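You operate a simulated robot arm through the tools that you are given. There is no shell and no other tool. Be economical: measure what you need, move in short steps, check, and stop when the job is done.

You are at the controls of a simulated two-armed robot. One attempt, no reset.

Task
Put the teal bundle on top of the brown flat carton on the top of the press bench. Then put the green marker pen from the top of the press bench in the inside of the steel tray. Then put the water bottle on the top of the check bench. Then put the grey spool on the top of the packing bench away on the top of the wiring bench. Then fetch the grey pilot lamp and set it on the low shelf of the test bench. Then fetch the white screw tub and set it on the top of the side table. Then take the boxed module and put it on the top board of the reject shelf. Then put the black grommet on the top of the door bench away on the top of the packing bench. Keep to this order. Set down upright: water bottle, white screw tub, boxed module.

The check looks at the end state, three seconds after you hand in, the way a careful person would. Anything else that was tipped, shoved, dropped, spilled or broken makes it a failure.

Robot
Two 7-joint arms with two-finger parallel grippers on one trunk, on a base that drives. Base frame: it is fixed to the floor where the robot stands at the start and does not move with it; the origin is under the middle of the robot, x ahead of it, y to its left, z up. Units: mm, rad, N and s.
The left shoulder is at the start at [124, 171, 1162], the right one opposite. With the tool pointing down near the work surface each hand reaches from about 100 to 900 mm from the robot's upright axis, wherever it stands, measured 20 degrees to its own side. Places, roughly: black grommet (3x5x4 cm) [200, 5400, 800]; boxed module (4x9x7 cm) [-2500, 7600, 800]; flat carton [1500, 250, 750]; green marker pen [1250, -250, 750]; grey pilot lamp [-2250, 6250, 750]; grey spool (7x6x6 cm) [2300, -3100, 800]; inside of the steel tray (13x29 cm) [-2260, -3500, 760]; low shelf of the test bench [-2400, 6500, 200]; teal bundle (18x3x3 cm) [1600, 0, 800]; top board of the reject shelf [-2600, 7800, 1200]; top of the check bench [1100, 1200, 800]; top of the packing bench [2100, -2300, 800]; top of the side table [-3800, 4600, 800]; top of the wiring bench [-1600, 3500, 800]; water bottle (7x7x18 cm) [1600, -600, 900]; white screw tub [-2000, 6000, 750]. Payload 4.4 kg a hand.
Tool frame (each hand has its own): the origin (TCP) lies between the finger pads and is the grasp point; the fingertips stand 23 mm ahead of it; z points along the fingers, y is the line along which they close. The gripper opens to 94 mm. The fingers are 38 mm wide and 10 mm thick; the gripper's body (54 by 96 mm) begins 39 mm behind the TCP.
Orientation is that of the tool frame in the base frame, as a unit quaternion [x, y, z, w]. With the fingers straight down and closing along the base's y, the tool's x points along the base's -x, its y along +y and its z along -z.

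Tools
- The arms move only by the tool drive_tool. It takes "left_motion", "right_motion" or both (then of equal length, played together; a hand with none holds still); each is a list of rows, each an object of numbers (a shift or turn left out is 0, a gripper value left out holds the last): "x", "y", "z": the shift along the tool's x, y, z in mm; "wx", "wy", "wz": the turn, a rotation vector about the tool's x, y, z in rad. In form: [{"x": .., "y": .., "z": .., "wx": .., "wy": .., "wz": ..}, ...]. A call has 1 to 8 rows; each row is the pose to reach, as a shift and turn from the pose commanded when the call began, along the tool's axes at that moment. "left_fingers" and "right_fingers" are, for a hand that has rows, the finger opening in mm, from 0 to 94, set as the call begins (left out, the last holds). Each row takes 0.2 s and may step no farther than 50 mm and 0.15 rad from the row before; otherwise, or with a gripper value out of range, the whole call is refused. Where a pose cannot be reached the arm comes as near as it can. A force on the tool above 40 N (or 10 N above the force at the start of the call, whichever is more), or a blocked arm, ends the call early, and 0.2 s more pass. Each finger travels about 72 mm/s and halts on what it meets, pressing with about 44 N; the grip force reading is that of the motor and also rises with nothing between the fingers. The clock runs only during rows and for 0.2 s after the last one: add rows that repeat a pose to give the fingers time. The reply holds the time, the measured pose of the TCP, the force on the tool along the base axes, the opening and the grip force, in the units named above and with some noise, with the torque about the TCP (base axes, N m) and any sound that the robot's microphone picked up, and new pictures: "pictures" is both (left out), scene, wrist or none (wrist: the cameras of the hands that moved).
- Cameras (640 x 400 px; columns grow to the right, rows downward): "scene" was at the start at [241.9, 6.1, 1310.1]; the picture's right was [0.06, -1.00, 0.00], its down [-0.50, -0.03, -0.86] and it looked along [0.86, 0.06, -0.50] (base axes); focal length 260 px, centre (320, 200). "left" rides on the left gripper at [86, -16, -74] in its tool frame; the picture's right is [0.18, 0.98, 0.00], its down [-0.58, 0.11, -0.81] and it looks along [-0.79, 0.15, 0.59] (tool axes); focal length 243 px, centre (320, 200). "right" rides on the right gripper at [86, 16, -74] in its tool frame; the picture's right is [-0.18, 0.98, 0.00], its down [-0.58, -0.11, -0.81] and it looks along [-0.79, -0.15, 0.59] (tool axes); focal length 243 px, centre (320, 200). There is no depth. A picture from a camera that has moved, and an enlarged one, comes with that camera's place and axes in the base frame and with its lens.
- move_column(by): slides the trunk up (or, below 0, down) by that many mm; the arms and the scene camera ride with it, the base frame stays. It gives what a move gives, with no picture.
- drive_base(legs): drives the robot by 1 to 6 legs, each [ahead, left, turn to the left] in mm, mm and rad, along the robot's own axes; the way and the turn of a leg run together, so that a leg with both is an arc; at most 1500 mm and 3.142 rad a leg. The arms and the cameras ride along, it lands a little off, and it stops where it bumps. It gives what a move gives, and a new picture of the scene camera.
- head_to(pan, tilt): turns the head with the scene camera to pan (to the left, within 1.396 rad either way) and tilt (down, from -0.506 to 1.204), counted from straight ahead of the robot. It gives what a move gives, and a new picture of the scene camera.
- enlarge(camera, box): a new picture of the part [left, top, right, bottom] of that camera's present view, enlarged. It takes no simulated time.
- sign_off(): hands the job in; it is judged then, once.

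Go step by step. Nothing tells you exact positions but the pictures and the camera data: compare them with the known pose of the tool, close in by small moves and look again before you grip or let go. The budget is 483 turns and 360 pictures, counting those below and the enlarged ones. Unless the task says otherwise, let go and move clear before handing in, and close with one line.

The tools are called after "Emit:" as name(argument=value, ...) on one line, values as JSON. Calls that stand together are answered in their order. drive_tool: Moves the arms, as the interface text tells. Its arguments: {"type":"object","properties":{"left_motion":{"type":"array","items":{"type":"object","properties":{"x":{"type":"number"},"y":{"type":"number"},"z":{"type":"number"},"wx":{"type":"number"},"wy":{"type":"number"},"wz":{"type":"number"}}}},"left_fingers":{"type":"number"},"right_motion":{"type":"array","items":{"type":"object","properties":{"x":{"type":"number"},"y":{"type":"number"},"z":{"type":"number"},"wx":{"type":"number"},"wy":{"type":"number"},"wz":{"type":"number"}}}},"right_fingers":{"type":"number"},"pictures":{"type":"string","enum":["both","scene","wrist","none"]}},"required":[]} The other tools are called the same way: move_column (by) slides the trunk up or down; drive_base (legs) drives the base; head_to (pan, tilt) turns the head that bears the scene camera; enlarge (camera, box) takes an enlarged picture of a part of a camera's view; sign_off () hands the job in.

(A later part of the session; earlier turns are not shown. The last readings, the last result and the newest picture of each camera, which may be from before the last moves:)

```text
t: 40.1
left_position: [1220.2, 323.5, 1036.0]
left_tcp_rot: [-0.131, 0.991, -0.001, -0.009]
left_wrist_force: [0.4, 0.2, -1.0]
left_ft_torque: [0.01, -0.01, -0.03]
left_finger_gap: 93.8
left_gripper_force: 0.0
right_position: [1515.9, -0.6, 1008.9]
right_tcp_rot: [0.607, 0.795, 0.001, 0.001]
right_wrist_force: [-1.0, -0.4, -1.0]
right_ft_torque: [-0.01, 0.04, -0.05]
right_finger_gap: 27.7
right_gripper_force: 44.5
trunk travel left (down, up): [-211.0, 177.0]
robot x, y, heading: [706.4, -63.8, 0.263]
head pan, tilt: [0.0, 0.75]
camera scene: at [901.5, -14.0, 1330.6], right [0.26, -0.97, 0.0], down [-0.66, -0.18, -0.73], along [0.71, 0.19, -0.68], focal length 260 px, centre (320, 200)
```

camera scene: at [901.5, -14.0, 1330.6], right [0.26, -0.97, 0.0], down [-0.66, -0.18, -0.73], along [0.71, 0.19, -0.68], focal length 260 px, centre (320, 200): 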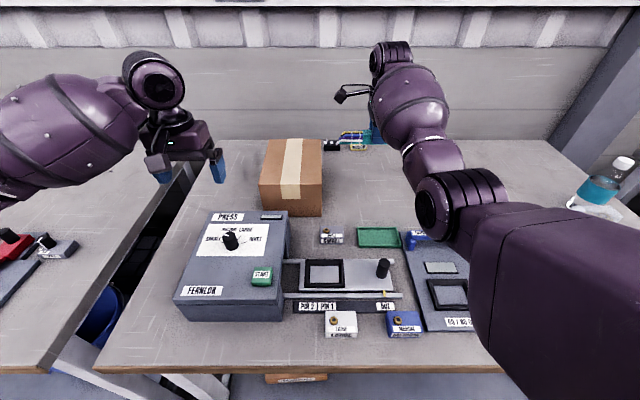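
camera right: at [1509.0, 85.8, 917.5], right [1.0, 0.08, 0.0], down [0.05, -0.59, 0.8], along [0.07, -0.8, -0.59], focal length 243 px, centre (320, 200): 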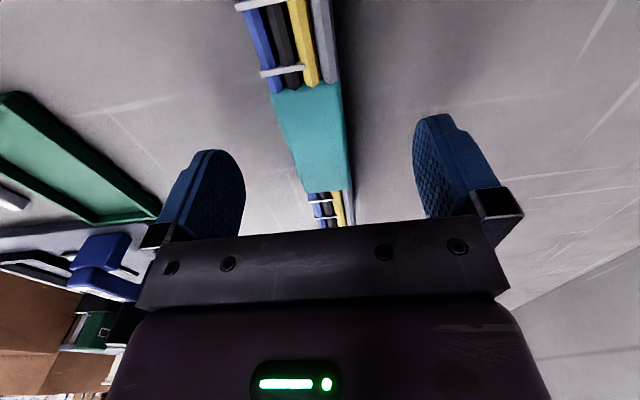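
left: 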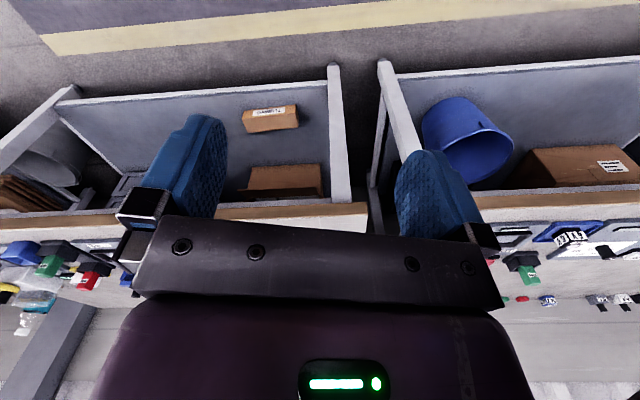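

The bundle is held. The carton top is at about z 910, centred near (1484, 219), so I'll carry the bundle over it.

Emit:
drive_tool(right_motion=[{"x": 45, "y": 6}, {"x": 90, "y": 11}, {"x": 135, "y": 16}, {"x": 180, "y": 22}, {"x": 220, "y": 26}], pictures="both")

```text
t: 41.3
left_position: [1219.7, 322.2, 1036.1]
left_tcp_rot: [-0.131, 0.991, -0.001, -0.01]
left_wrist_force: [0.0, 0.8, 0.5]
left_ft_torque: [0.03, -0.01, -0.02]
left_finger_gap: 94.1
left_gripper_force: 0.0
right_position: [1463.1, 172.1, 1015.0]
right_tcp_rot: [0.607, 0.795, 0.002, 0.001]
right_wrist_force: [0.4, 0.9, -1.8]
right_ft_torque: [0.07, 0.01, 0.02]
right_finger_gap: 27.6
right_gripper_force: 44.5
right hand out of reach, approached as far as the arm can: row 3, 4, 5
trunk travel left (down, up): [-211.0, 177.0]
robot x, y, heading: [706.9, -65.7, 0.262]
head pan, tilt: [0.0, 0.75]
camera scene: at [901.4, -14.2, 1330.6], right [0.26, -0.97, 0.0], down [-0.66, -0.18, -0.73], along [0.71, 0.19, -0.68], focal length 260 px, centre (320, 200)
camera right: at [1455.5, 259.3, 1090.5], right [1.0, 0.08, 0.0], down [0.04, -0.59, 0.8], along [0.07, -0.8, -0.59], focal length 243 px, centre (320, 200)
```

scene: 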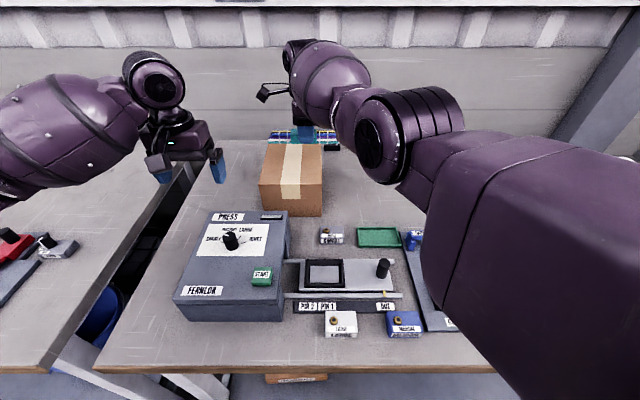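
right: 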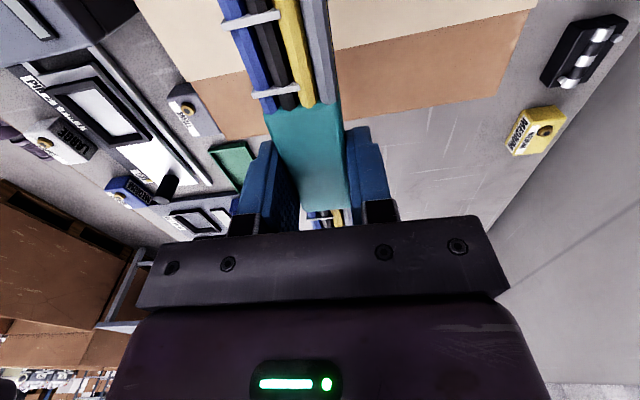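

The arm is 40 mm short to the left, so I'll slide the base 40 mm left along the bench instead.

Emit:
drive_base(legs=[[0, 38, 0]])

```text
t: 42.3
left_position: [1209.7, 360.1, 1036.6]
left_tcp_rot: [-0.132, 0.991, -0.002, -0.011]
left_wrist_force: [0.1, -0.3, -0.2]
left_ft_torque: [-0.03, -0.03, -0.01]
left_finger_gap: 94.0
left_gripper_force: 0.1
right_position: [1454.4, 208.8, 1013.9]
right_tcp_rot: [0.607, 0.795, 0.001, 0.0]
right_wrist_force: [0.8, 0.2, -1.5]
right_ft_torque: [0.0, 0.02, -0.01]
right_finger_gap: 27.6
right_gripper_force: 44.0
trunk travel left (down, up): [-211.0, 177.0]
robot x, y, heading: [697.6, -30.9, 0.261]
head pan, tilt: [0.0, 0.75]
camera scene: at [891.5, 22.9, 1330.6], right [0.26, -0.97, 0.0], down [-0.66, -0.18, -0.73], along [0.71, 0.19, -0.68], focal length 260 px, centre (320, 200)
```

scene: 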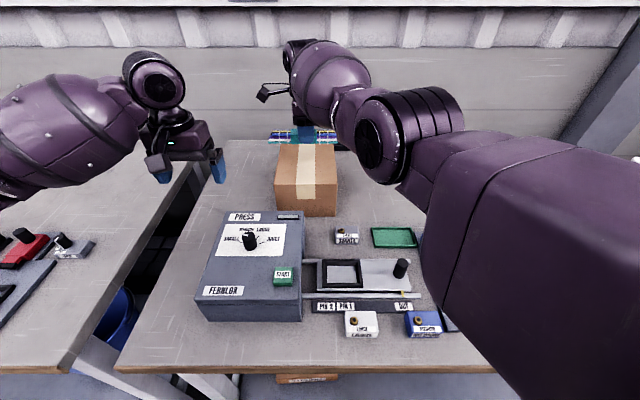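

The hand is now over the carton. I'll lower until contact.

Emit:
drive_tool(right_motion=[{"z": 30, "y": 10}, {"z": 55, "y": 15}], pictures="scene")

```text
t: 42.9
left_position: [1211.2, 359.4, 1036.4]
left_tcp_rot: [-0.131, 0.991, -0.001, -0.011]
left_wrist_force: [-0.1, -0.8, 0.1]
left_ft_torque: [0.03, 0.03, -0.03]
left_finger_gap: 94.0
left_gripper_force: 0.2
right_position: [1454.2, 203.8, 970.9]
right_tcp_rot: [0.607, 0.795, 0.001, 0.001]
right_wrist_force: [-0.6, 1.3, -2.1]
right_ft_torque: [-0.03, -0.01, 0.01]
right_finger_gap: 27.8
right_gripper_force: 44.5
right hand out of reach, approached as far as the arm can: row 1, 2
trunk travel left (down, up): [-211.0, 177.0]
robot x, y, heading: [697.4, -26.4, 0.262]
head pan, tilt: [0.0, 0.75]
camera scene: at [891.8, 22.3, 1330.6], right [0.26, -0.97, 0.0], down [-0.66, -0.18, -0.73], along [0.71, 0.19, -0.68], focal length 260 px, centre (320, 200)
```

scene: 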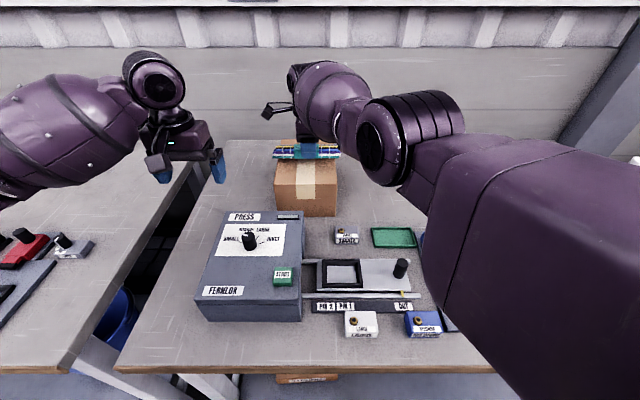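

The bundle is centred laterally on the carton. I'll keep lowering.

Emit:
drive_tool(right_motion=[{"z": 8}, {"z": 16}, {"z": 22}, {"z": 28}, {"z": 34}, {"z": 40}], pictures="both")

```text
t: 44.3
left_position: [1208.3, 357.9, 1037.6]
left_tcp_rot: [-0.131, 0.991, -0.002, -0.009]
left_wrist_force: [-0.2, -0.3, 0.4]
left_ft_torque: [0.0, -0.05, 0.02]
left_finger_gap: 94.1
left_gripper_force: 0.1
right_position: [1451.3, 202.1, 949.8]
right_tcp_rot: [0.607, 0.794, 0.012, 0.006]
right_wrist_force: [-3.0, -1.8, 22.1]
right_ft_torque: [-0.88, 0.23, -0.12]
right_finger_gap: 27.5
right_gripper_force: 43.7
right hand out of reach, approached as far as the arm can: row 2, 3, 4, 5, 6
trunk travel left (down, up): [-211.0, 177.0]
robot x, y, heading: [697.1, -30.1, 0.263]
head pan, tilt: [0.0, 0.75]
stopped in row 6 (right hand): the force on the tool passed its limit at 43 N (the readings are from after the stop); the commanded pose is now the measured one
camera scene: at [889.2, 21.6, 1331.2], right [0.26, -0.97, 0.0], down [-0.66, -0.18, -0.73], along [0.71, 0.19, -0.68], focal length 260 px, centre (320, 200)
camera right: at [1441.6, 288.4, 1025.1], right [1.0, 0.08, 0.03], down [0.03, -0.6, 0.8], along [0.08, -0.8, -0.6], focal length 243 px, centre (320, 200)
```

scene: 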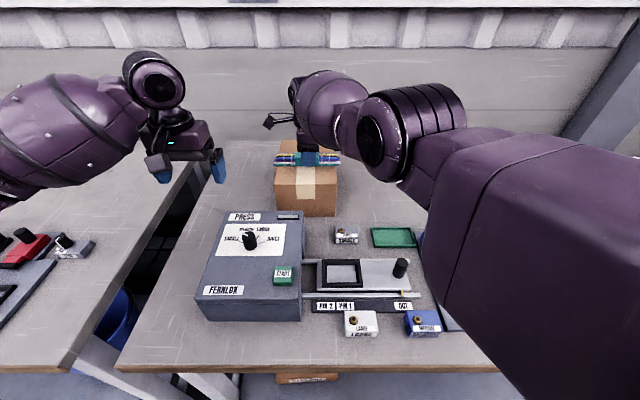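
right: 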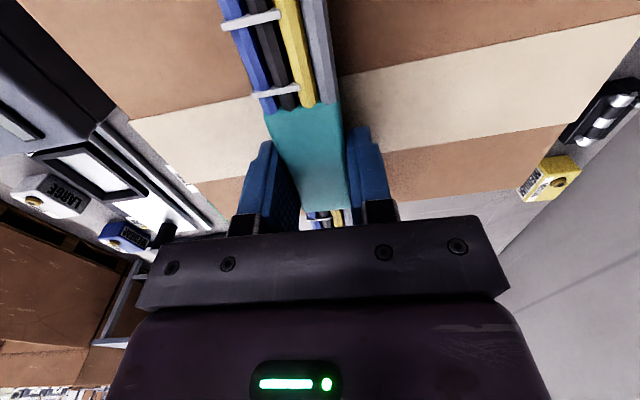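

The bundle is resting on the carton top. I'll release and lift away.

Emit:
drive_tool(right_motion=[{"z": -2}, {"z": -2}, {"z": -2}], right_fingers=60, pictures="none")

Emit:
drive_tool(right_motion=[{"z": -40}, {"z": -85}, {"z": -85, "x": -45}, {"z": -85, "x": -90}, {"z": -85, "x": -135}, {"z": -85, "x": -180}], pictures="both")

```text
t: 45.1
left_position: [1209.7, 357.5, 1036.1]
left_tcp_rot: [-0.131, 0.991, -0.001, -0.011]
left_wrist_force: [-0.3, 0.0, 0.3]
left_ft_torque: [-0.01, 0.01, 0.01]
left_finger_gap: 94.0
left_gripper_force: 0.1
right_position: [1450.4, 203.1, 944.3]
right_tcp_rot: [0.607, 0.795, 0.007, 0.004]
right_wrist_force: [1.5, -0.8, 2.4]
right_ft_torque: [-0.05, 0.05, 0.04]
right_finger_gap: 59.0
right_gripper_force: 0.0
trunk travel left (down, up): [-211.0, 177.0]
robot x, y, heading: [700.8, -32.6, 0.261]
head pan, tilt: [0.0, 0.75]
```

```text
t: 46.5
left_position: [1211.3, 358.3, 1037.3]
left_tcp_rot: [-0.132, 0.991, -0.001, -0.01]
left_wrist_force: [0.4, 1.1, 0.1]
left_ft_torque: [0.01, -0.02, 0.0]
left_finger_gap: 93.8
left_gripper_force: 0.0
right_position: [1549.5, 46.9, 1024.9]
right_tcp_rot: [0.607, 0.795, 0.008, 0.003]
right_wrist_force: [0.1, 0.7, -0.1]
right_ft_torque: [0.02, 0.01, 0.02]
right_finger_gap: 60.3
right_gripper_force: 0.1
right hand out of reach, approached as far as the arm can: row 1, 2, 3, 4, 5, 6
trunk travel left (down, up): [-211.0, 177.0]
robot x, y, heading: [695.3, -27.7, 0.267]
head pan, tilt: [0.0, 0.75]
camera scene: at [891.9, 21.4, 1330.6], right [0.26, -0.97, 0.0], down [-0.66, -0.18, -0.73], along [0.71, 0.19, -0.68], focal length 260 px, centre (320, 200)
camera right: at [1539.6, 132.8, 1101.7], right [1.0, 0.08, 0.02], down [0.04, -0.6, 0.8], along [0.07, -0.8, -0.6], focal length 243 px, centre (320, 200)
```

scene: 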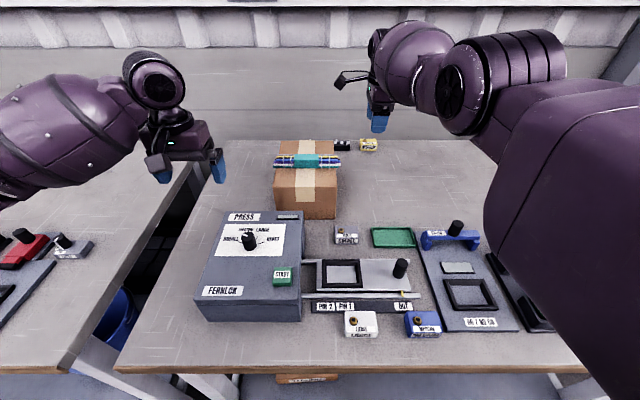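
right: 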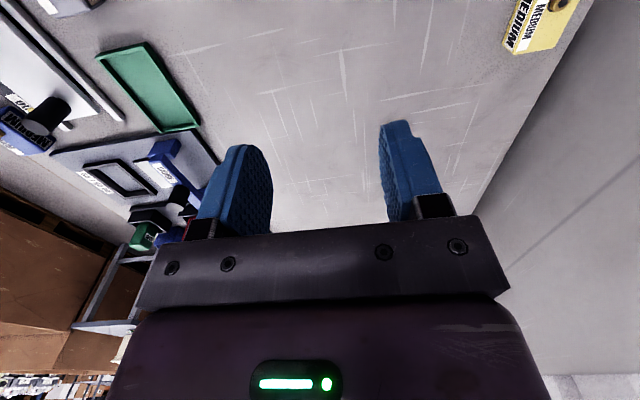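

The teal bundle sits on the carton. Next is the green marker, so I'll retract the right hand, back off, and slide right along the bench for a look.

Emit:
drive_tool(right_motion=[{"y": -40, "z": -20}, {"y": -85, "z": -40}, {"y": -130, "z": -60}, {"y": -175, "z": -60}, {"y": -220, "z": -60}, {"y": -260, "z": -60}], pictures="none")

Emit:
drive_base(legs=[[-120, 0, 0], [0, -480, 0]])

```text
t: 47.9
left_position: [1209.5, 361.6, 1036.6]
left_tcp_rot: [-0.131, 0.991, -0.002, -0.01]
left_wrist_force: [-0.7, 0.5, 0.3]
left_ft_torque: [-0.03, -0.01, -0.01]
left_finger_gap: 93.7
left_gripper_force: 0.1
right_position: [1526.2, 97.3, 1090.4]
right_tcp_rot: [0.607, 0.795, 0.008, 0.004]
right_wrist_force: [-0.3, -0.3, 0.4]
right_ft_torque: [-0.01, -0.01, 0.0]
right_finger_gap: 60.2
right_gripper_force: 0.1
right hand out of reach, approached as far as the arm can: row 1, 2, 3, 4, 5, 6
trunk travel left (down, up): [-211.0, 177.0]
robot x, y, heading: [695.2, -30.1, 0.264]
head pan, tilt: [0.0, 0.75]
```

```text
t: 53.4
left_position: [1218.1, -132.5, 1036.5]
left_tcp_rot: [-0.132, 0.991, -0.002, -0.01]
left_wrist_force: [0.3, 0.1, 0.1]
left_ft_torque: [0.03, 0.0, 0.02]
left_finger_gap: 93.9
left_gripper_force: 0.1
right_position: [1534.9, -396.8, 1088.1]
right_tcp_rot: [0.607, 0.795, 0.009, 0.004]
right_wrist_force: [0.0, 0.1, -0.4]
right_ft_torque: [0.01, 0.01, 0.0]
right_finger_gap: 60.3
right_gripper_force: 0.1
trunk travel left (down, up): [-211.0, 177.0]
robot x, y, heading: [701.3, -525.2, 0.264]
head pan, tilt: [0.0, 0.75]
camera scene: at [899.8, -470.4, 1330.7], right [0.26, -0.97, 0.0], down [-0.66, -0.18, -0.73], along [0.71, 0.19, -0.68], focal length 260 px, centre (320, 200)
```

scene: 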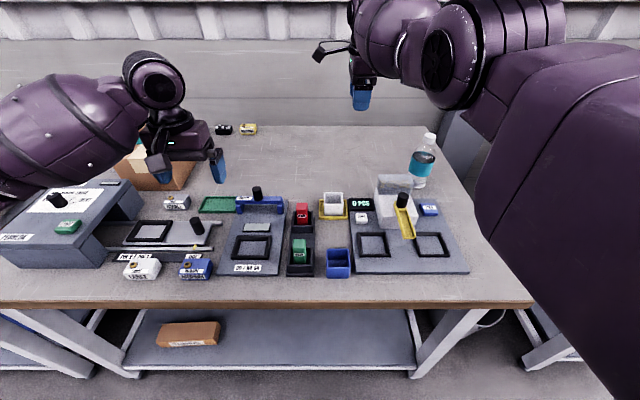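

The fixtures all stand as before. The right arm is stuck in an awkward branch again, so I'll unwind its wrist to the original orientation while pulling it back.

Emit:
drive_tool(right_motion=[{"wz": -0.14, "y": -10}, {"wz": -0.28, "y": -20}, {"wz": -0.42, "y": -40}, {"wz": -0.56, "y": -70}, {"wz": -0.7, "y": -100}, {"wz": -0.84, "y": -140}, {"wz": -0.98, "y": -180}, {"wz": -1.12, "y": -220}], pictures="none")

Emit:
enlarge(camera="scene", box=[190, 170, 350, 290])

Emit:
enlarge(camera="scene", box=[330, 110, 490, 290])

```text
t: 55.2
left_position: [1217.5, -132.4, 1037.8]
left_tcp_rot: [-0.132, 0.991, -0.002, -0.01]
left_wrist_force: [-0.8, -0.2, 0.3]
left_ft_torque: [-0.02, 0.01, 0.01]
left_finger_gap: 93.9
left_gripper_force: 0.1
right_position: [1504.3, -344.0, 1096.1]
right_tcp_rot: [0.09, 0.996, 0.005, 0.009]
right_wrist_force: [0.0, 0.3, 0.6]
right_ft_torque: [0.05, 0.0, 0.01]
right_finger_gap: 60.0
right_gripper_force: 0.0
right hand out of reach, approached as far as the arm can: row 1, 2, 3, 4, 5, 6, 7, 8
trunk travel left (down, up): [-211.0, 177.0]
robot x, y, heading: [704.6, -526.7, 0.264]
head pan, tilt: [0.0, 0.75]
```

```text
3.33 times, centred on (270, 230) of scene
camera zoom: at [898.2, -470.3, 1331.1], right [0.26, -0.96, 0.0], down [-0.66, -0.18, -0.73], along [0.71, 0.19, -0.68], focal length 868 px, centre (487, 100)
```

zoom: 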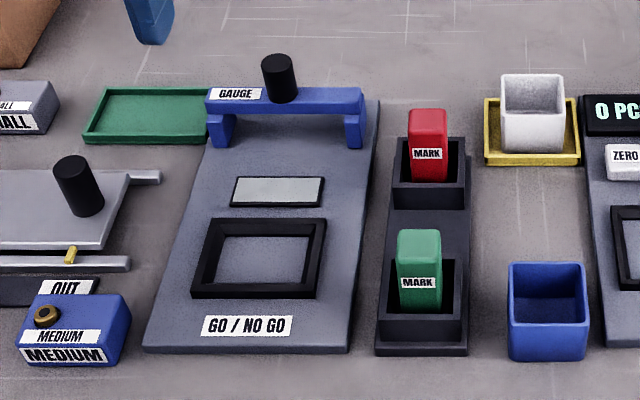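

```text
2.22 times, centred on (410, 200) of scene
camera zoom: at [898.2, -470.3, 1331.1], right [0.26, -0.96, 0.0], down [-0.66, -0.18, -0.73], along [0.71, 0.19, -0.68], focal length 579 px, centre (120, 200)
```

zoom: 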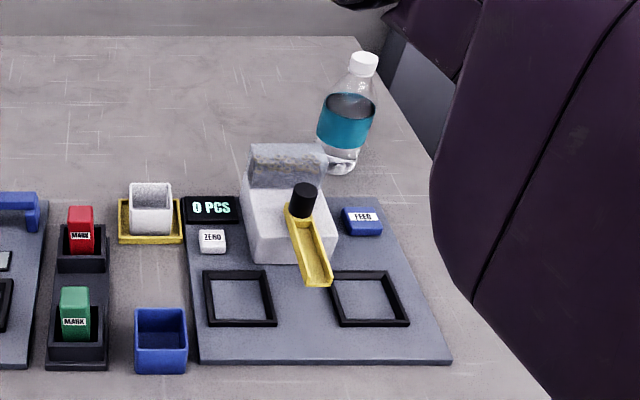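

The green "MARK" block stands in the near holder at about (1236, -334). I'll free the right arm first by pulling it back.

Emit:
drive_tool(right_motion=[{"x": 30, "y": -14}, {"x": 60, "y": -28}, {"x": 90, "y": -42}, {"x": 120, "y": -57}, {"x": 150, "y": -71}, {"x": 181, "y": -86}], pictures="scene")

```text
t: 56.6
left_position: [1217.8, -133.0, 1036.2]
left_tcp_rot: [-0.132, 0.991, -0.002, -0.01]
left_wrist_force: [-0.3, -0.5, 0.5]
left_ft_torque: [-0.02, -0.02, -0.02]
left_finger_gap: 94.1
left_gripper_force: 0.0
right_position: [1463.0, -279.7, 1098.5]
right_tcp_rot: [0.092, 0.996, 0.004, 0.008]
right_wrist_force: [0.4, -0.3, 0.4]
right_ft_torque: [-0.02, 0.03, 0.04]
right_finger_gap: 59.9
right_gripper_force: 0.0
right hand out of reach, approached as far as the arm can: row 1, 2, 3, 4, 5, 6
trunk travel left (down, up): [-211.0, 177.0]
robot x, y, heading: [708.0, -523.9, 0.264]
head pan, tilt: [0.0, 0.75]
camera scene: at [899.3, -469.3, 1330.7], right [0.26, -0.97, 0.0], down [-0.66, -0.18, -0.73], along [0.71, 0.19, -0.68], focal length 260 px, centre (320, 200)
```

scene: 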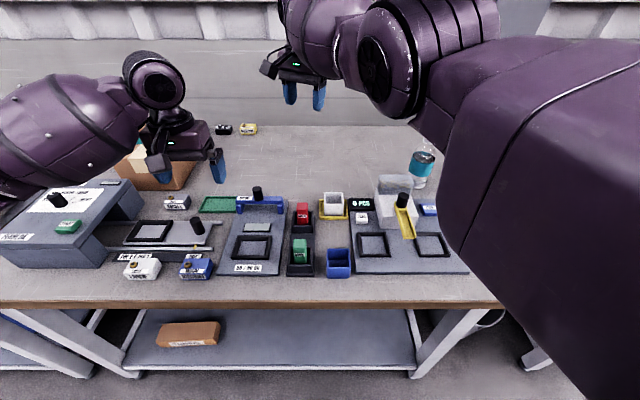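

The elbow looks locked straight. I'll try a sideways and downward move to break out of that singularity.

Emit:
drive_tool(right_motion=[{"y": -40, "z": 15}, {"y": -80, "z": 30}, {"y": -110, "x": 30, "z": 45}, {"y": -130, "x": 65, "z": 60}, {"y": -150, "x": 100, "z": 60}, {"y": -160, "x": 140, "z": 60}, {"y": -170, "x": 180, "z": 60}], pictures="none")

```text
t: 58.2
left_position: [1217.4, -132.3, 1036.0]
left_tcp_rot: [-0.132, 0.991, -0.002, -0.01]
left_wrist_force: [-0.2, 0.1, 0.7]
left_ft_torque: [-0.05, -0.04, -0.01]
left_finger_gap: 93.8
left_gripper_force: 0.0
right_position: [1443.6, -257.0, 1015.9]
right_tcp_rot: [0.092, 0.996, 0.004, 0.007]
right_wrist_force: [-0.5, 0.7, 0.5]
right_ft_torque: [-0.06, 0.04, 0.0]
right_finger_gap: 59.9
right_gripper_force: 0.1
right hand out of reach, approached as far as the arm can: row 1, 2, 3, 4, 5, 6, 7
trunk travel left (down, up): [-211.0, 177.0]
robot x, y, heading: [707.6, -524.0, 0.262]
head pan, tilt: [0.0, 0.75]
```

I'll probe with single-axis moves to find out which directions are blocked.

Emit:
drive_tool(right_motion=[{"y": -40}], pictures="none")

Emit:
drive_tool(right_motion=[{"wy": 0.15}, {"wy": 0.3}], pictures="none")

```text
t: 58.6
left_position: [1218.6, -133.6, 1035.6]
left_tcp_rot: [-0.131, 0.991, -0.002, -0.011]
left_wrist_force: [-0.2, 0.1, 0.0]
left_ft_torque: [0.01, 0.0, -0.03]
left_finger_gap: 93.9
left_gripper_force: 0.2
right_position: [1462.2, -282.6, 1014.1]
right_tcp_rot: [0.092, 0.996, 0.005, 0.006]
right_wrist_force: [-0.2, 0.0, -0.1]
right_ft_torque: [0.04, 0.01, 0.02]
right_finger_gap: 60.2
right_gripper_force: 0.2
right hand out of reach, approached as far as the arm can: row 1
trunk travel left (down, up): [-211.0, 177.0]
robot x, y, heading: [709.1, -526.4, 0.27]
head pan, tilt: [0.0, 0.75]
```

```text
t: 59.2
left_position: [1218.9, -133.5, 1033.3]
left_tcp_rot: [-0.132, 0.991, -0.001, -0.012]
left_wrist_force: [1.0, -0.7, 0.2]
left_ft_torque: [0.01, 0.02, 0.0]
left_finger_gap: 94.0
left_gripper_force: 0.0
right_position: [1434.2, -305.5, 1009.9]
right_tcp_rot: [0.09, 0.986, 0.018, -0.139]
right_wrist_force: [0.4, 0.5, 1.6]
right_ft_torque: [0.02, 0.04, 0.01]
right_finger_gap: 60.0
right_gripper_force: 0.1
right hand out of reach, approached as far as the arm can: row 1, 2
trunk travel left (down, up): [-211.0, 177.0]
robot x, y, heading: [704.3, -522.2, 0.266]
head pan, tilt: [0.0, 0.75]
```

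The hand slides at a fixed radius, so the elbow is straight. The earlier escape combined a tilt, a wrist turn and lift-and-back, so I'll repeat that.

Emit:
drive_tool(right_motion=[{"z": -40, "wz": -0.1}, {"z": -80, "wz": -0.2}, {"z": -100, "x": 30, "y": -10, "wz": -0.35}, {"z": -100, "x": 60, "y": -20, "wz": -0.5}, {"z": -100, "x": 90, "y": -30, "wz": -0.65}, {"z": -100, "x": 130, "y": -40, "wz": -0.8}], pictures="scene")

```text
t: 60.6
left_position: [1216.9, -132.1, 1038.4]
left_tcp_rot: [-0.133, 0.991, -0.002, -0.01]
left_wrist_force: [0.3, -0.2, 0.4]
left_ft_torque: [0.02, 0.0, 0.0]
left_finger_gap: 94.1
left_gripper_force: 0.1
right_position: [1404.9, -270.6, 1163.1]
right_tcp_rot: [-0.302, 0.943, 0.072, -0.123]
right_wrist_force: [-0.7, 0.4, 0.8]
right_ft_torque: [-0.01, -0.03, -0.03]
right_finger_gap: 60.1
right_gripper_force: 0.1
right hand out of reach, approached as far as the arm can: row 2, 3, 4, 5, 6
trunk travel left (down, up): [-211.0, 177.0]
robot x, y, heading: [704.2, -524.3, 0.267]
head pan, tilt: [0.0, 0.75]
camera scene: at [898.4, -470.0, 1331.0], right [0.26, -0.96, 0.0], down [-0.66, -0.18, -0.73], along [0.71, 0.19, -0.68], focal length 260 px, centre (320, 200)
```

scene: 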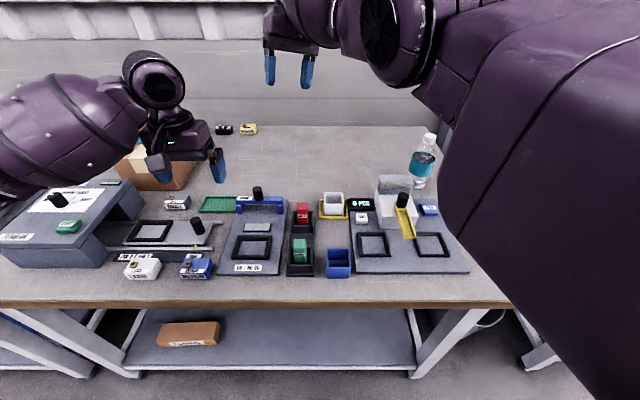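

I'll try a long pure-rightward sweep toward the comfortable zone.

Emit:
drive_tool(right_motion=[{"x": 15, "y": -39, "z": -6}, {"x": 31, "y": -78, "z": -11}, {"x": 46, "y": -118, "z": -17}, {"x": 61, "y": -157, "z": -22}, {"x": 77, "y": -196, "z": -28}, {"x": 92, "y": -235, "z": -34}, {"x": 108, "y": -275, "z": -39}, {"x": 123, "y": -314, "z": -45}], pictures="none")

```text
t: 62.4
left_position: [1218.7, -134.8, 1036.1]
left_tcp_rot: [-0.131, 0.991, -0.002, -0.011]
left_wrist_force: [0.4, -1.0, 0.7]
left_ft_torque: [0.04, 0.02, 0.03]
left_finger_gap: 94.0
left_gripper_force: 0.1
right_position: [1546.9, -591.3, 1164.3]
right_tcp_rot: [-0.303, 0.942, 0.073, -0.123]
right_wrist_force: [-0.2, -0.2, -0.3]
right_ft_torque: [0.0, -0.02, 0.01]
right_finger_gap: 59.9
right_gripper_force: 0.1
right hand out of reach, approached as far as the arm can: row 1, 2, 3, 4, 5, 6, 7, 8
trunk travel left (down, up): [-211.0, 177.0]
robot x, y, heading: [709.0, -521.5, 0.269]
head pan, tilt: [0.0, 0.75]
```

The arm stays fully stretched, so I'll back away from the bench where there's room to free it.

Emit:
drive_base(legs=[[-500, 0, 0]])

Emit:
move_column(by=-80)

Emit:
drive_tool(right_motion=[{"x": 30, "y": 5, "z": -20}, {"x": 60, "y": 10, "z": -40}, {"x": 90, "y": 15, "z": -60, "wz": 0.1}, {"x": 130, "y": 20, "z": -80, "wz": 0.2}, {"x": 170, "y": 25, "z": -80, "wz": 0.3}, {"x": 210, "y": 25, "z": -80, "wz": 0.4}], pictures="scene")

```text
t: 65.4
left_position: [737.1, -264.1, 1036.6]
left_tcp_rot: [-0.132, 0.991, -0.002, -0.011]
left_wrist_force: [0.4, -0.5, 0.6]
left_ft_torque: [0.0, 0.0, 0.01]
left_finger_gap: 94.1
left_gripper_force: 0.0
right_position: [1066.2, -722.1, 1164.8]
right_tcp_rot: [-0.301, 0.943, 0.072, -0.123]
right_wrist_force: [-0.5, 0.0, 0.2]
right_ft_torque: [0.0, -0.01, -0.03]
right_finger_gap: 60.0
right_gripper_force: 0.0
trunk travel left (down, up): [-211.0, 177.0]
robot x, y, heading: [228.5, -652.6, 0.266]
head pan, tilt: [0.0, 0.75]
camera scene: at [418.7, -600.9, 1330.7], right [0.26, -0.97, 0.0], down [-0.66, -0.18, -0.73], along [0.71, 0.19, -0.68], focal length 260 px, centre (320, 200)
```

scene: 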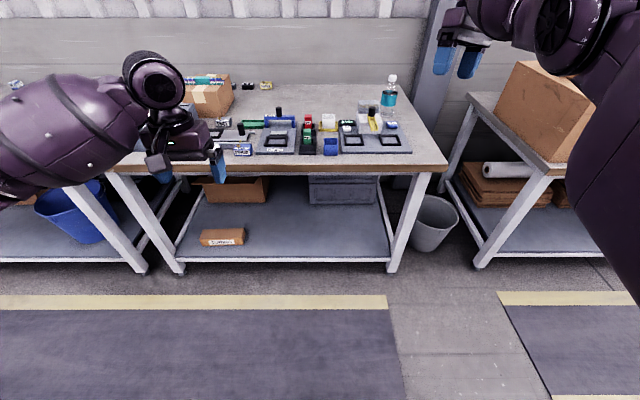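

```text
t: 66.5
left_position: [736.5, -264.1, 958.8]
left_tcp_rot: [-0.132, 0.991, -0.001, -0.007]
left_wrist_force: [-0.5, -0.2, -0.3]
left_ft_torque: [0.01, -0.04, 0.0]
left_finger_gap: 93.9
left_gripper_force: 0.0
right_position: [1094.5, -714.3, 918.1]
right_tcp_rot: [-0.286, 0.924, 0.078, -0.241]
right_wrist_force: [0.2, -0.3, 0.9]
right_ft_torque: [0.04, -0.04, 0.01]
right_finger_gap: 59.8
right_gripper_force: 0.1
trunk travel left (down, up): [-131.0, 257.0]
robot x, y, heading: [223.5, -655.2, 0.263]
head pan, tilt: [0.0, 0.75]
```

```text
t: 68.0
left_position: [735.9, -261.5, 955.1]
left_tcp_rot: [-0.131, 0.991, -0.003, -0.01]
left_wrist_force: [-1.0, 0.5, -0.2]
left_ft_torque: [-0.06, -0.02, 0.0]
left_finger_gap: 94.2
left_gripper_force: 0.1
right_position: [970.8, -807.6, 1076.0]
right_tcp_rot: [-0.095, 0.962, 0.026, -0.256]
right_wrist_force: [-0.4, 0.3, 0.2]
right_ft_torque: [-0.05, -0.05, 0.01]
right_finger_gap: 59.8
right_gripper_force: 0.0
right hand out of reach, approached as far as the arm can: row 1, 2, 3
trunk travel left (down, up): [-131.0, 257.0]
robot x, y, heading: [225.6, -652.9, 0.265]
head pan, tilt: [0.0, 0.75]
camera scene: at [493.0, -577.6, 1239.1], right [0.26, -0.97, 0.0], down [-0.66, -0.18, -0.73], along [0.71, 0.19, -0.68], focal length 260 px, centre (320, 200)
```

scene: 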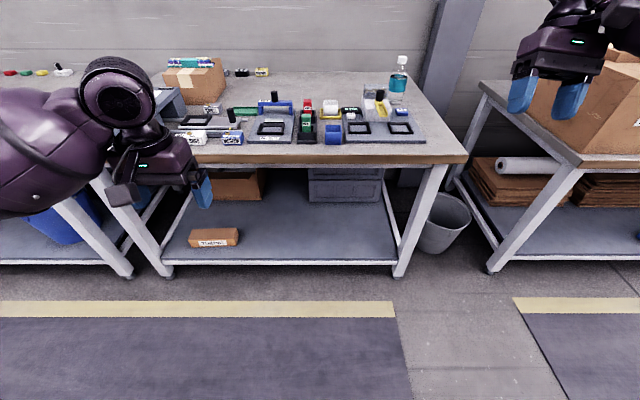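

The right arm is free again. I'll level its tool.

Emit:
drive_tool(right_motion=[{"wx": 0.026, "wy": -0.128}, {"wx": 0.052, "wy": -0.255}, {"wx": 0.078, "wy": -0.38}, {"wx": 0.104, "wy": -0.51}], right_fingers=94, pictures="none")

```text
t: 69.0
left_position: [738.4, -264.2, 957.1]
left_tcp_rot: [-0.131, 0.991, -0.001, -0.01]
left_wrist_force: [0.0, 0.0, 0.0]
left_ft_torque: [-0.03, 0.01, 0.02]
left_finger_gap: 94.4
left_gripper_force: 0.1
right_position: [971.3, -811.3, 1074.5]
right_tcp_rot: [-0.1, 0.995, 0.002, 0.002]
right_wrist_force: [-0.3, -0.5, 0.0]
right_ft_torque: [-0.02, 0.0, 0.03]
right_finger_gap: 93.8
right_gripper_force: 0.1
trunk travel left (down, up): [-131.0, 257.0]
robot x, y, heading: [225.1, -651.9, 0.264]
head pan, tilt: [0.0, 0.75]
```

The tool is level. I'll restore the trunk height and drive so the marker is ahead and slightly right of me.

Emit:
move_column(by=44)

Emit:
drive_base(legs=[[0, 193, 0], [450, 0, 0]])

```text
t: 69.8
left_position: [738.9, -264.4, 997.3]
left_tcp_rot: [-0.131, 0.991, -0.002, -0.013]
left_wrist_force: [0.7, 0.3, -0.6]
left_ft_torque: [-0.02, 0.05, -0.02]
left_finger_gap: 93.8
left_gripper_force: 0.1
right_position: [975.1, -811.4, 1115.8]
right_tcp_rot: [-0.099, 0.995, 0.001, -0.001]
right_wrist_force: [0.7, -0.6, -0.1]
right_ft_torque: [-0.02, 0.04, 0.01]
right_finger_gap: 94.2
right_gripper_force: 0.0
trunk travel left (down, up): [-175.0, 213.0]
robot x, y, heading: [222.9, -657.9, 0.262]
head pan, tilt: [0.0, 0.75]
```

```text
t: 74.5
left_position: [1119.9, 42.4, 1000.3]
left_tcp_rot: [-0.132, 0.991, -0.001, -0.01]
left_wrist_force: [0.7, -0.5, -0.5]
left_ft_torque: [0.0, -0.01, 0.02]
left_finger_gap: 94.0
left_gripper_force: 0.0
right_position: [1355.1, -504.5, 1119.5]
right_tcp_rot: [-0.102, 0.995, 0.001, 0.002]
right_wrist_force: [-0.9, -0.6, -0.4]
right_ft_torque: [-0.01, 0.03, -0.01]
right_finger_gap: 94.1
right_gripper_force: 0.0
trunk travel left (down, up): [-175.0, 213.0]
robot x, y, heading: [606.8, -345.8, 0.269]
head pan, tilt: [0.0, 0.75]
camera scene: at [833.7, -286.9, 1290.7], right [0.26, -0.96, 0.0], down [-0.66, -0.18, -0.73], along [0.71, 0.19, -0.68], focal length 260 px, centre (320, 200)
```

scene: 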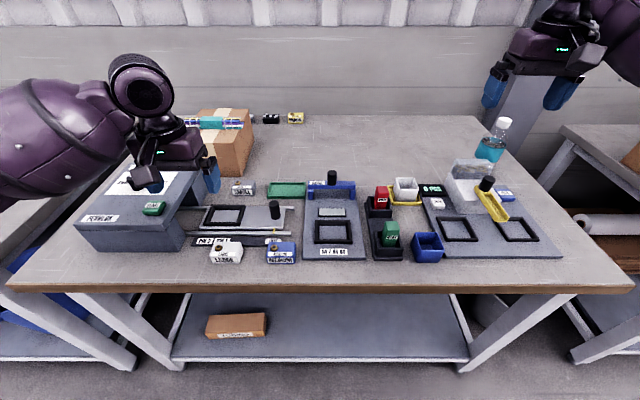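

From two views, the green marker's top is at about (1235, -335, 870). I'll bring the right hand above it.

Emit:
drive_tool(right_motion=[{"x": 17, "y": 38}, {"x": 34, "y": 76}, {"x": 50, "y": 114}, {"x": 67, "y": 152, "wz": -0.03}, {"x": 83, "y": 190, "wz": -0.06}, {"x": 83, "y": 190, "z": 50, "wz": -0.06}, {"x": 83, "y": 190, "z": 100, "wz": -0.06}, {"x": 83, "y": 190, "z": 140, "wz": -0.06}], pictures="both")

```text
t: 76.2
left_position: [1119.9, 41.6, 999.8]
left_tcp_rot: [-0.133, 0.991, -0.001, -0.01]
left_wrist_force: [0.5, 0.2, 0.3]
left_ft_torque: [-0.01, 0.02, -0.03]
left_finger_gap: 94.0
left_gripper_force: 0.1
right_position: [1235.1, -334.7, 978.5]
right_tcp_rot: [-0.132, 0.991, 0.001, 0.001]
right_wrist_force: [0.9, 0.3, 0.1]
right_ft_torque: [0.0, -0.03, 0.0]
right_finger_gap: 94.0
right_gripper_force: 0.1
trunk travel left (down, up): [-175.0, 213.0]
robot x, y, heading: [606.8, -351.0, 0.268]
head pan, tilt: [0.0, 0.75]
camera scene: at [834.0, -287.1, 1290.5], right [0.26, -0.96, 0.0], down [-0.66, -0.18, -0.73], along [0.71, 0.19, -0.68], focal length 260 px, centre (320, 200)
camera right: at [1146.3, -342.4, 1053.7], right [-0.08, 1.0, 0.0], down [0.59, 0.04, 0.81], along [0.8, 0.07, -0.59], focal length 243 px, centre (320, 200)
```

scene: 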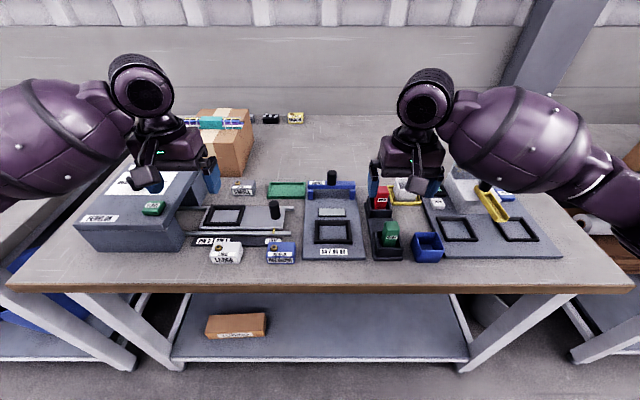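
right: 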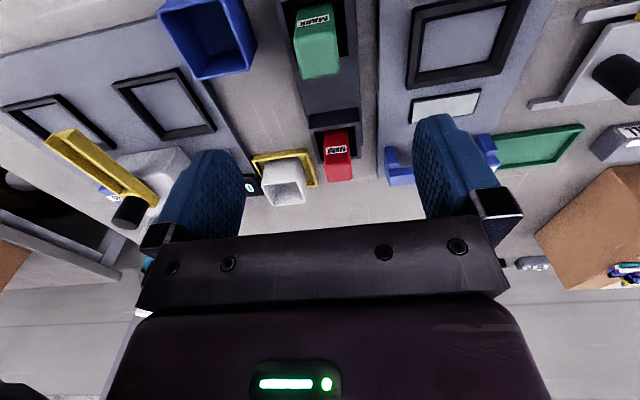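

The marker's top is nearly under the hand. I'll shift 8 mm back, narrow the opening and descend to check clearance with the cup.

Emit:
drive_tool(right_motion=[{"x": 8, "z": 40}, {"x": 8, "z": 75}], right_fingers=60, pictures="both")

Emit:
enlarge(camera="scene", box=[340, 160, 460, 280])

```text
t: 76.8
left_position: [1119.1, 41.5, 999.6]
left_tcp_rot: [-0.133, 0.991, -0.002, -0.011]
left_wrist_force: [0.1, 0.3, 0.5]
left_ft_torque: [0.01, -0.01, 0.0]
left_finger_gap: 94.2
left_gripper_force: 0.0
right_position: [1227.3, -336.5, 904.1]
right_tcp_rot: [-0.131, 0.991, 0.001, 0.001]
right_wrist_force: [0.8, -0.3, 0.6]
right_ft_torque: [-0.01, 0.02, -0.02]
right_finger_gap: 60.0
right_gripper_force: 0.1
trunk travel left (down, up): [-175.0, 213.0]
robot x, y, heading: [609.4, -347.8, 0.266]
head pan, tilt: [0.0, 0.75]
camera scene: at [833.6, -287.0, 1290.6], right [0.26, -0.96, 0.0], down [-0.66, -0.18, -0.73], along [0.71, 0.19, -0.68], focal length 260 px, centre (320, 200)
camera right: at [1139.1, -344.8, 979.0], right [-0.08, 1.0, 0.0], down [0.59, 0.04, 0.81], along [0.81, 0.07, -0.59], focal length 243 px, centre (320, 200)
```

scene: 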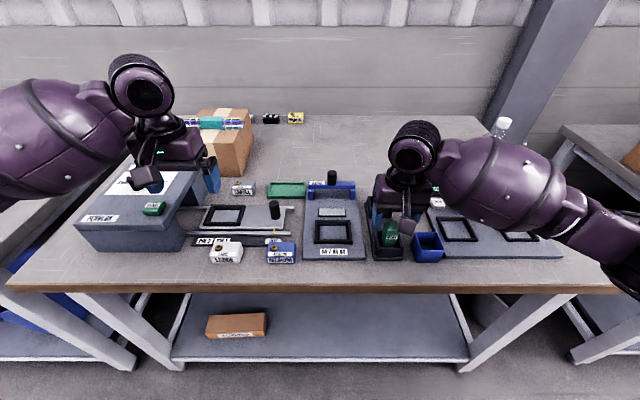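
right: 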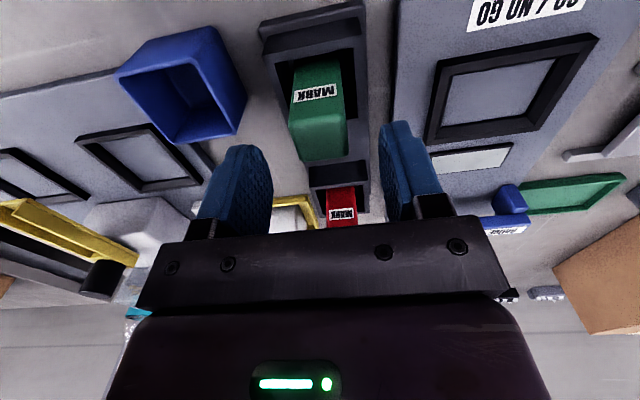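

```text
3.33 times, centred on (400, 220) of scene
camera zoom: at [833.6, -287.0, 1290.6], right [0.26, -0.96, 0.0], down [-0.66, -0.18, -0.73], along [0.71, 0.19, -0.68], focal length 868 px, centre (53, 133)
```

zoom: 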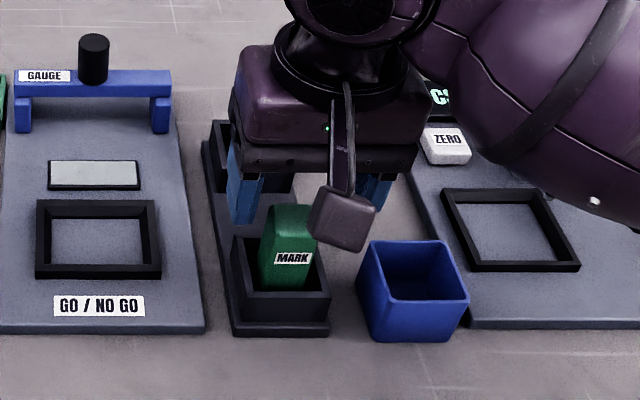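

The rim of the cup looks about 35 mm below the marker's top. I'll lower so the fingertips stay just above the rim, then grip.

Emit:
drive_tool(right_motion=[{"x": -2, "z": 20}, {"x": -2, "z": 40}], pictures="wrist")

```text
t: 77.5
left_position: [1118.7, 41.9, 1001.0]
left_tcp_rot: [-0.133, 0.991, -0.001, -0.011]
left_wrist_force: [0.8, 0.6, 0.6]
left_ft_torque: [0.01, 0.01, -0.01]
left_finger_gap: 93.6
left_gripper_force: 0.0
right_position: [1229.8, -336.3, 864.3]
right_tcp_rot: [-0.131, 0.991, 0.002, 0.001]
right_wrist_force: [0.5, 0.5, -0.6]
right_ft_torque: [0.01, -0.04, -0.03]
right_finger_gap: 60.0
right_gripper_force: 0.1
trunk travel left (down, up): [-175.0, 213.0]
robot x, y, heading: [605.8, -348.2, 0.267]
head pan, tilt: [0.0, 0.75]
camera right: at [1141.8, -344.2, 939.2], right [-0.08, 1.0, 0.0], down [0.59, 0.04, 0.81], along [0.81, 0.06, -0.59], focal length 243 px, centre (320, 200)
```

right: 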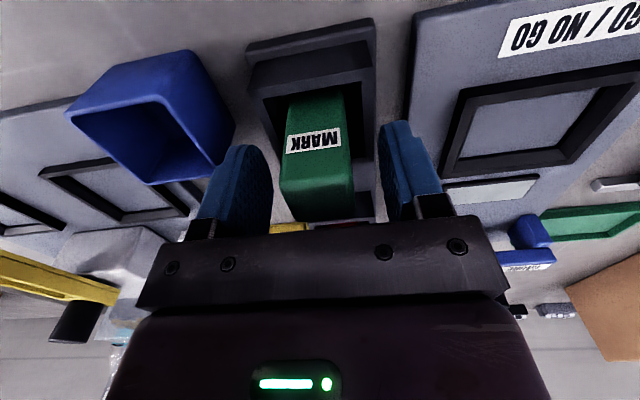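

The marker is between the fingers, so I'll close.

Emit:
drive_tool(right_motion=[{"z": 0}, {"z": 0}, {"z": 0}, {"z": 0}], right_fingers=10, pictures="wrist")

```text
t: 78.5
left_position: [1118.3, 41.1, 1000.4]
left_tcp_rot: [-0.133, 0.991, -0.001, -0.011]
left_wrist_force: [0.5, 0.0, -0.3]
left_ft_torque: [-0.02, -0.05, -0.02]
left_finger_gap: 94.1
left_gripper_force: 0.0
right_position: [1229.6, -337.1, 864.1]
right_tcp_rot: [-0.132, 0.991, 0.001, 0.001]
right_wrist_force: [-0.1, 0.6, 0.4]
right_ft_torque: [-0.01, -0.04, -0.01]
right_finger_gap: 27.3
right_gripper_force: 44.0
trunk travel left (down, up): [-175.0, 213.0]
robot x, y, heading: [608.4, -350.4, 0.271]
head pan, tilt: [0.0, 0.75]
camera right: at [1141.7, -344.1, 939.5], right [-0.08, 1.0, 0.0], down [0.59, 0.04, 0.81], along [0.81, 0.07, -0.59], focal length 243 px, centre (320, 200)
```

right: 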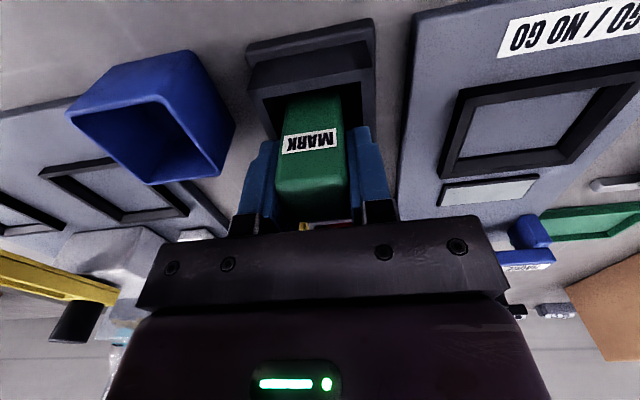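

The fingers hold the marker at 27 mm. I'll lift slowly straight up.

Emit:
drive_tool(right_motion=[{"z": -15}, {"z": -30}, {"z": -50}, {"z": -80}, {"z": -120}, {"z": -160}, {"z": -200}], pictures="both")

```text
t: 80.0
left_position: [1117.6, 41.7, 1000.3]
left_tcp_rot: [-0.134, 0.991, -0.002, -0.01]
left_wrist_force: [0.2, -0.1, -0.3]
left_ft_torque: [0.02, -0.03, -0.01]
left_finger_gap: 94.0
left_gripper_force: 0.0
right_position: [1229.3, -335.6, 1065.9]
right_tcp_rot: [-0.132, 0.991, 0.001, 0.002]
right_wrist_force: [1.0, -0.9, -0.7]
right_ft_torque: [-0.02, 0.01, 0.02]
right_finger_gap: 27.2
right_gripper_force: 43.9
trunk travel left (down, up): [-175.0, 213.0]
robot x, y, heading: [608.9, -350.5, 0.267]
head pan, tilt: [0.0, 0.75]
camera scene: at [832.4, -287.0, 1291.0], right [0.26, -0.96, 0.0], down [-0.66, -0.18, -0.73], along [0.71, 0.19, -0.68], focal length 260 px, centre (320, 200)
camera right: at [1140.2, -342.8, 1140.6], right [-0.08, 1.0, 0.0], down [0.59, 0.04, 0.81], along [0.81, 0.07, -0.59], focal length 243 px, centre (320, 200)
```

scene: 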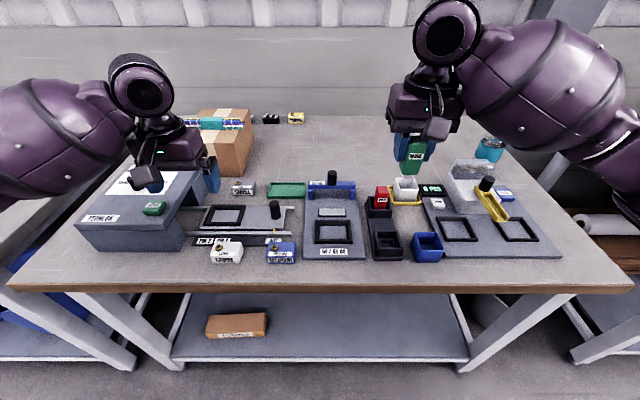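
right: 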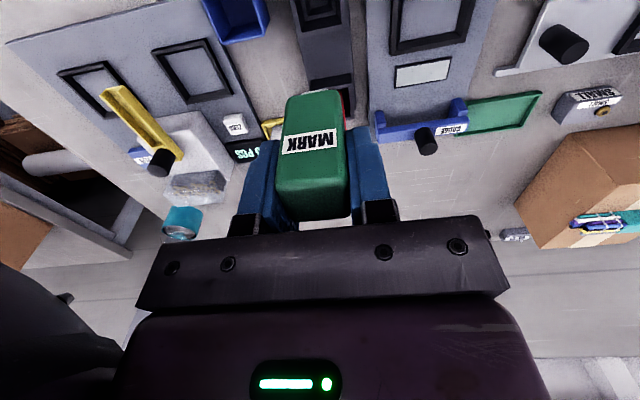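

The marker is out. I'll back off and turn toward the steel tray, looking along the way.

Emit:
drive_base(legs=[[-600, 0, 0], [0, 0, -2.3]])

Emit:
head_to(pan=0, tilt=0.3)

```text
t: 88.9
left_position: [-23.5, -1151.3, 999.2]
left_tcp_rot: [0.848, 0.529, 0.008, -0.005]
left_wrist_force: [-0.3, 0.5, -0.7]
left_ft_torque: [-0.01, 0.01, 0.01]
left_finger_gap: 93.9
left_gripper_force: 0.0
right_position: [-379.7, -985.3, 1063.7]
right_tcp_rot: [0.849, 0.528, -0.001, 0.002]
right_wrist_force: [-0.3, 0.5, -0.4]
right_ft_torque: [0.02, -0.03, 0.0]
right_finger_gap: 27.4
right_gripper_force: 43.8
trunk travel left (down, up): [-175.0, 213.0]
robot x, y, heading: [21.5, -508.1, -2.022]
head pan, tilt: [0.0, 0.75]
camera scene: at [-83.2, -720.2, 1290.7], right [-0.9, 0.44, 0.0], down [0.3, 0.61, -0.73], along [-0.32, -0.66, -0.68], focal length 260 px, centre (320, 200)
```

scene: 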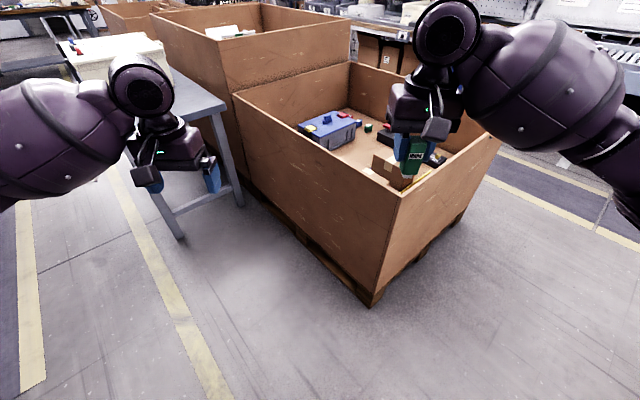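

```text
t: 89.8
left_position: [-24.1, -1152.5, 1000.2]
left_tcp_rot: [0.849, 0.529, 0.009, -0.005]
left_wrist_force: [0.0, -0.4, 0.8]
left_ft_torque: [0.0, -0.02, -0.04]
left_finger_gap: 93.7
left_gripper_force: 0.1
right_position: [-379.4, -984.9, 1064.6]
right_tcp_rot: [0.849, 0.528, -0.001, 0.002]
right_wrist_force: [-0.2, -0.9, -0.9]
right_ft_torque: [-0.04, 0.0, 0.0]
right_finger_gap: 27.7
right_gripper_force: 44.1
trunk travel left (down, up): [-175.0, 213.0]
robot x, y, heading: [22.2, -507.4, -2.028]
head pan, tilt: [0.0, 0.3]
camera scene: at [-87.7, -729.7, 1331.0], right [-0.9, 0.44, 0.0], down [0.13, 0.27, -0.95], along [-0.42, -0.86, -0.3], focal length 260 px, centre (320, 200)
```

scene: 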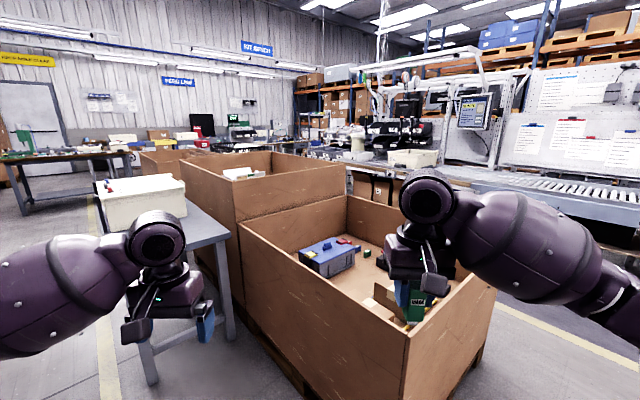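

A pallet box stands ahead, with its near face at about l=-960 in room axes, and the tray lies behind and to the right of it. I'll turn right along the room axis to look down that way.

Emit:
drive_base(legs=[[0, 0, -0.85]])

```text
t: 92.4
left_position: [-491.0, -899.6, 1000.1]
left_tcp_rot: [0.991, 0.133, 0.011, -0.002]
left_wrist_force: [0.2, 0.5, -0.9]
left_ft_torque: [-0.06, -0.01, -0.01]
left_finger_gap: 93.8
left_gripper_force: 0.0
right_position: [-600.8, -522.3, 1064.6]
right_tcp_rot: [0.991, 0.132, -0.002, 0.001]
right_wrist_force: [-0.1, -0.1, -0.2]
right_ft_torque: [0.02, 0.01, 0.01]
right_finger_gap: 27.5
right_gripper_force: 43.8
trunk travel left (down, up): [-175.0, 213.0]
robot x, y, heading: [22.0, -507.4, -2.876]
head pan, tilt: [0.0, 0.3]
camera scene: at [-217.1, -573.2, 1331.1], right [-0.26, 0.96, 0.0], down [0.29, 0.08, -0.96], along [-0.92, -0.25, -0.3], focal length 260 px, centre (320, 200)
```

scene: 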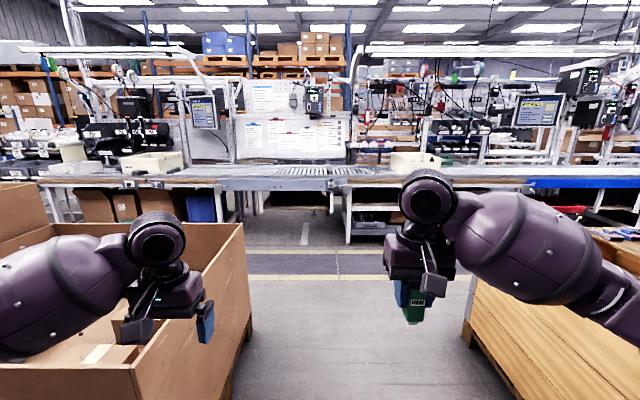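

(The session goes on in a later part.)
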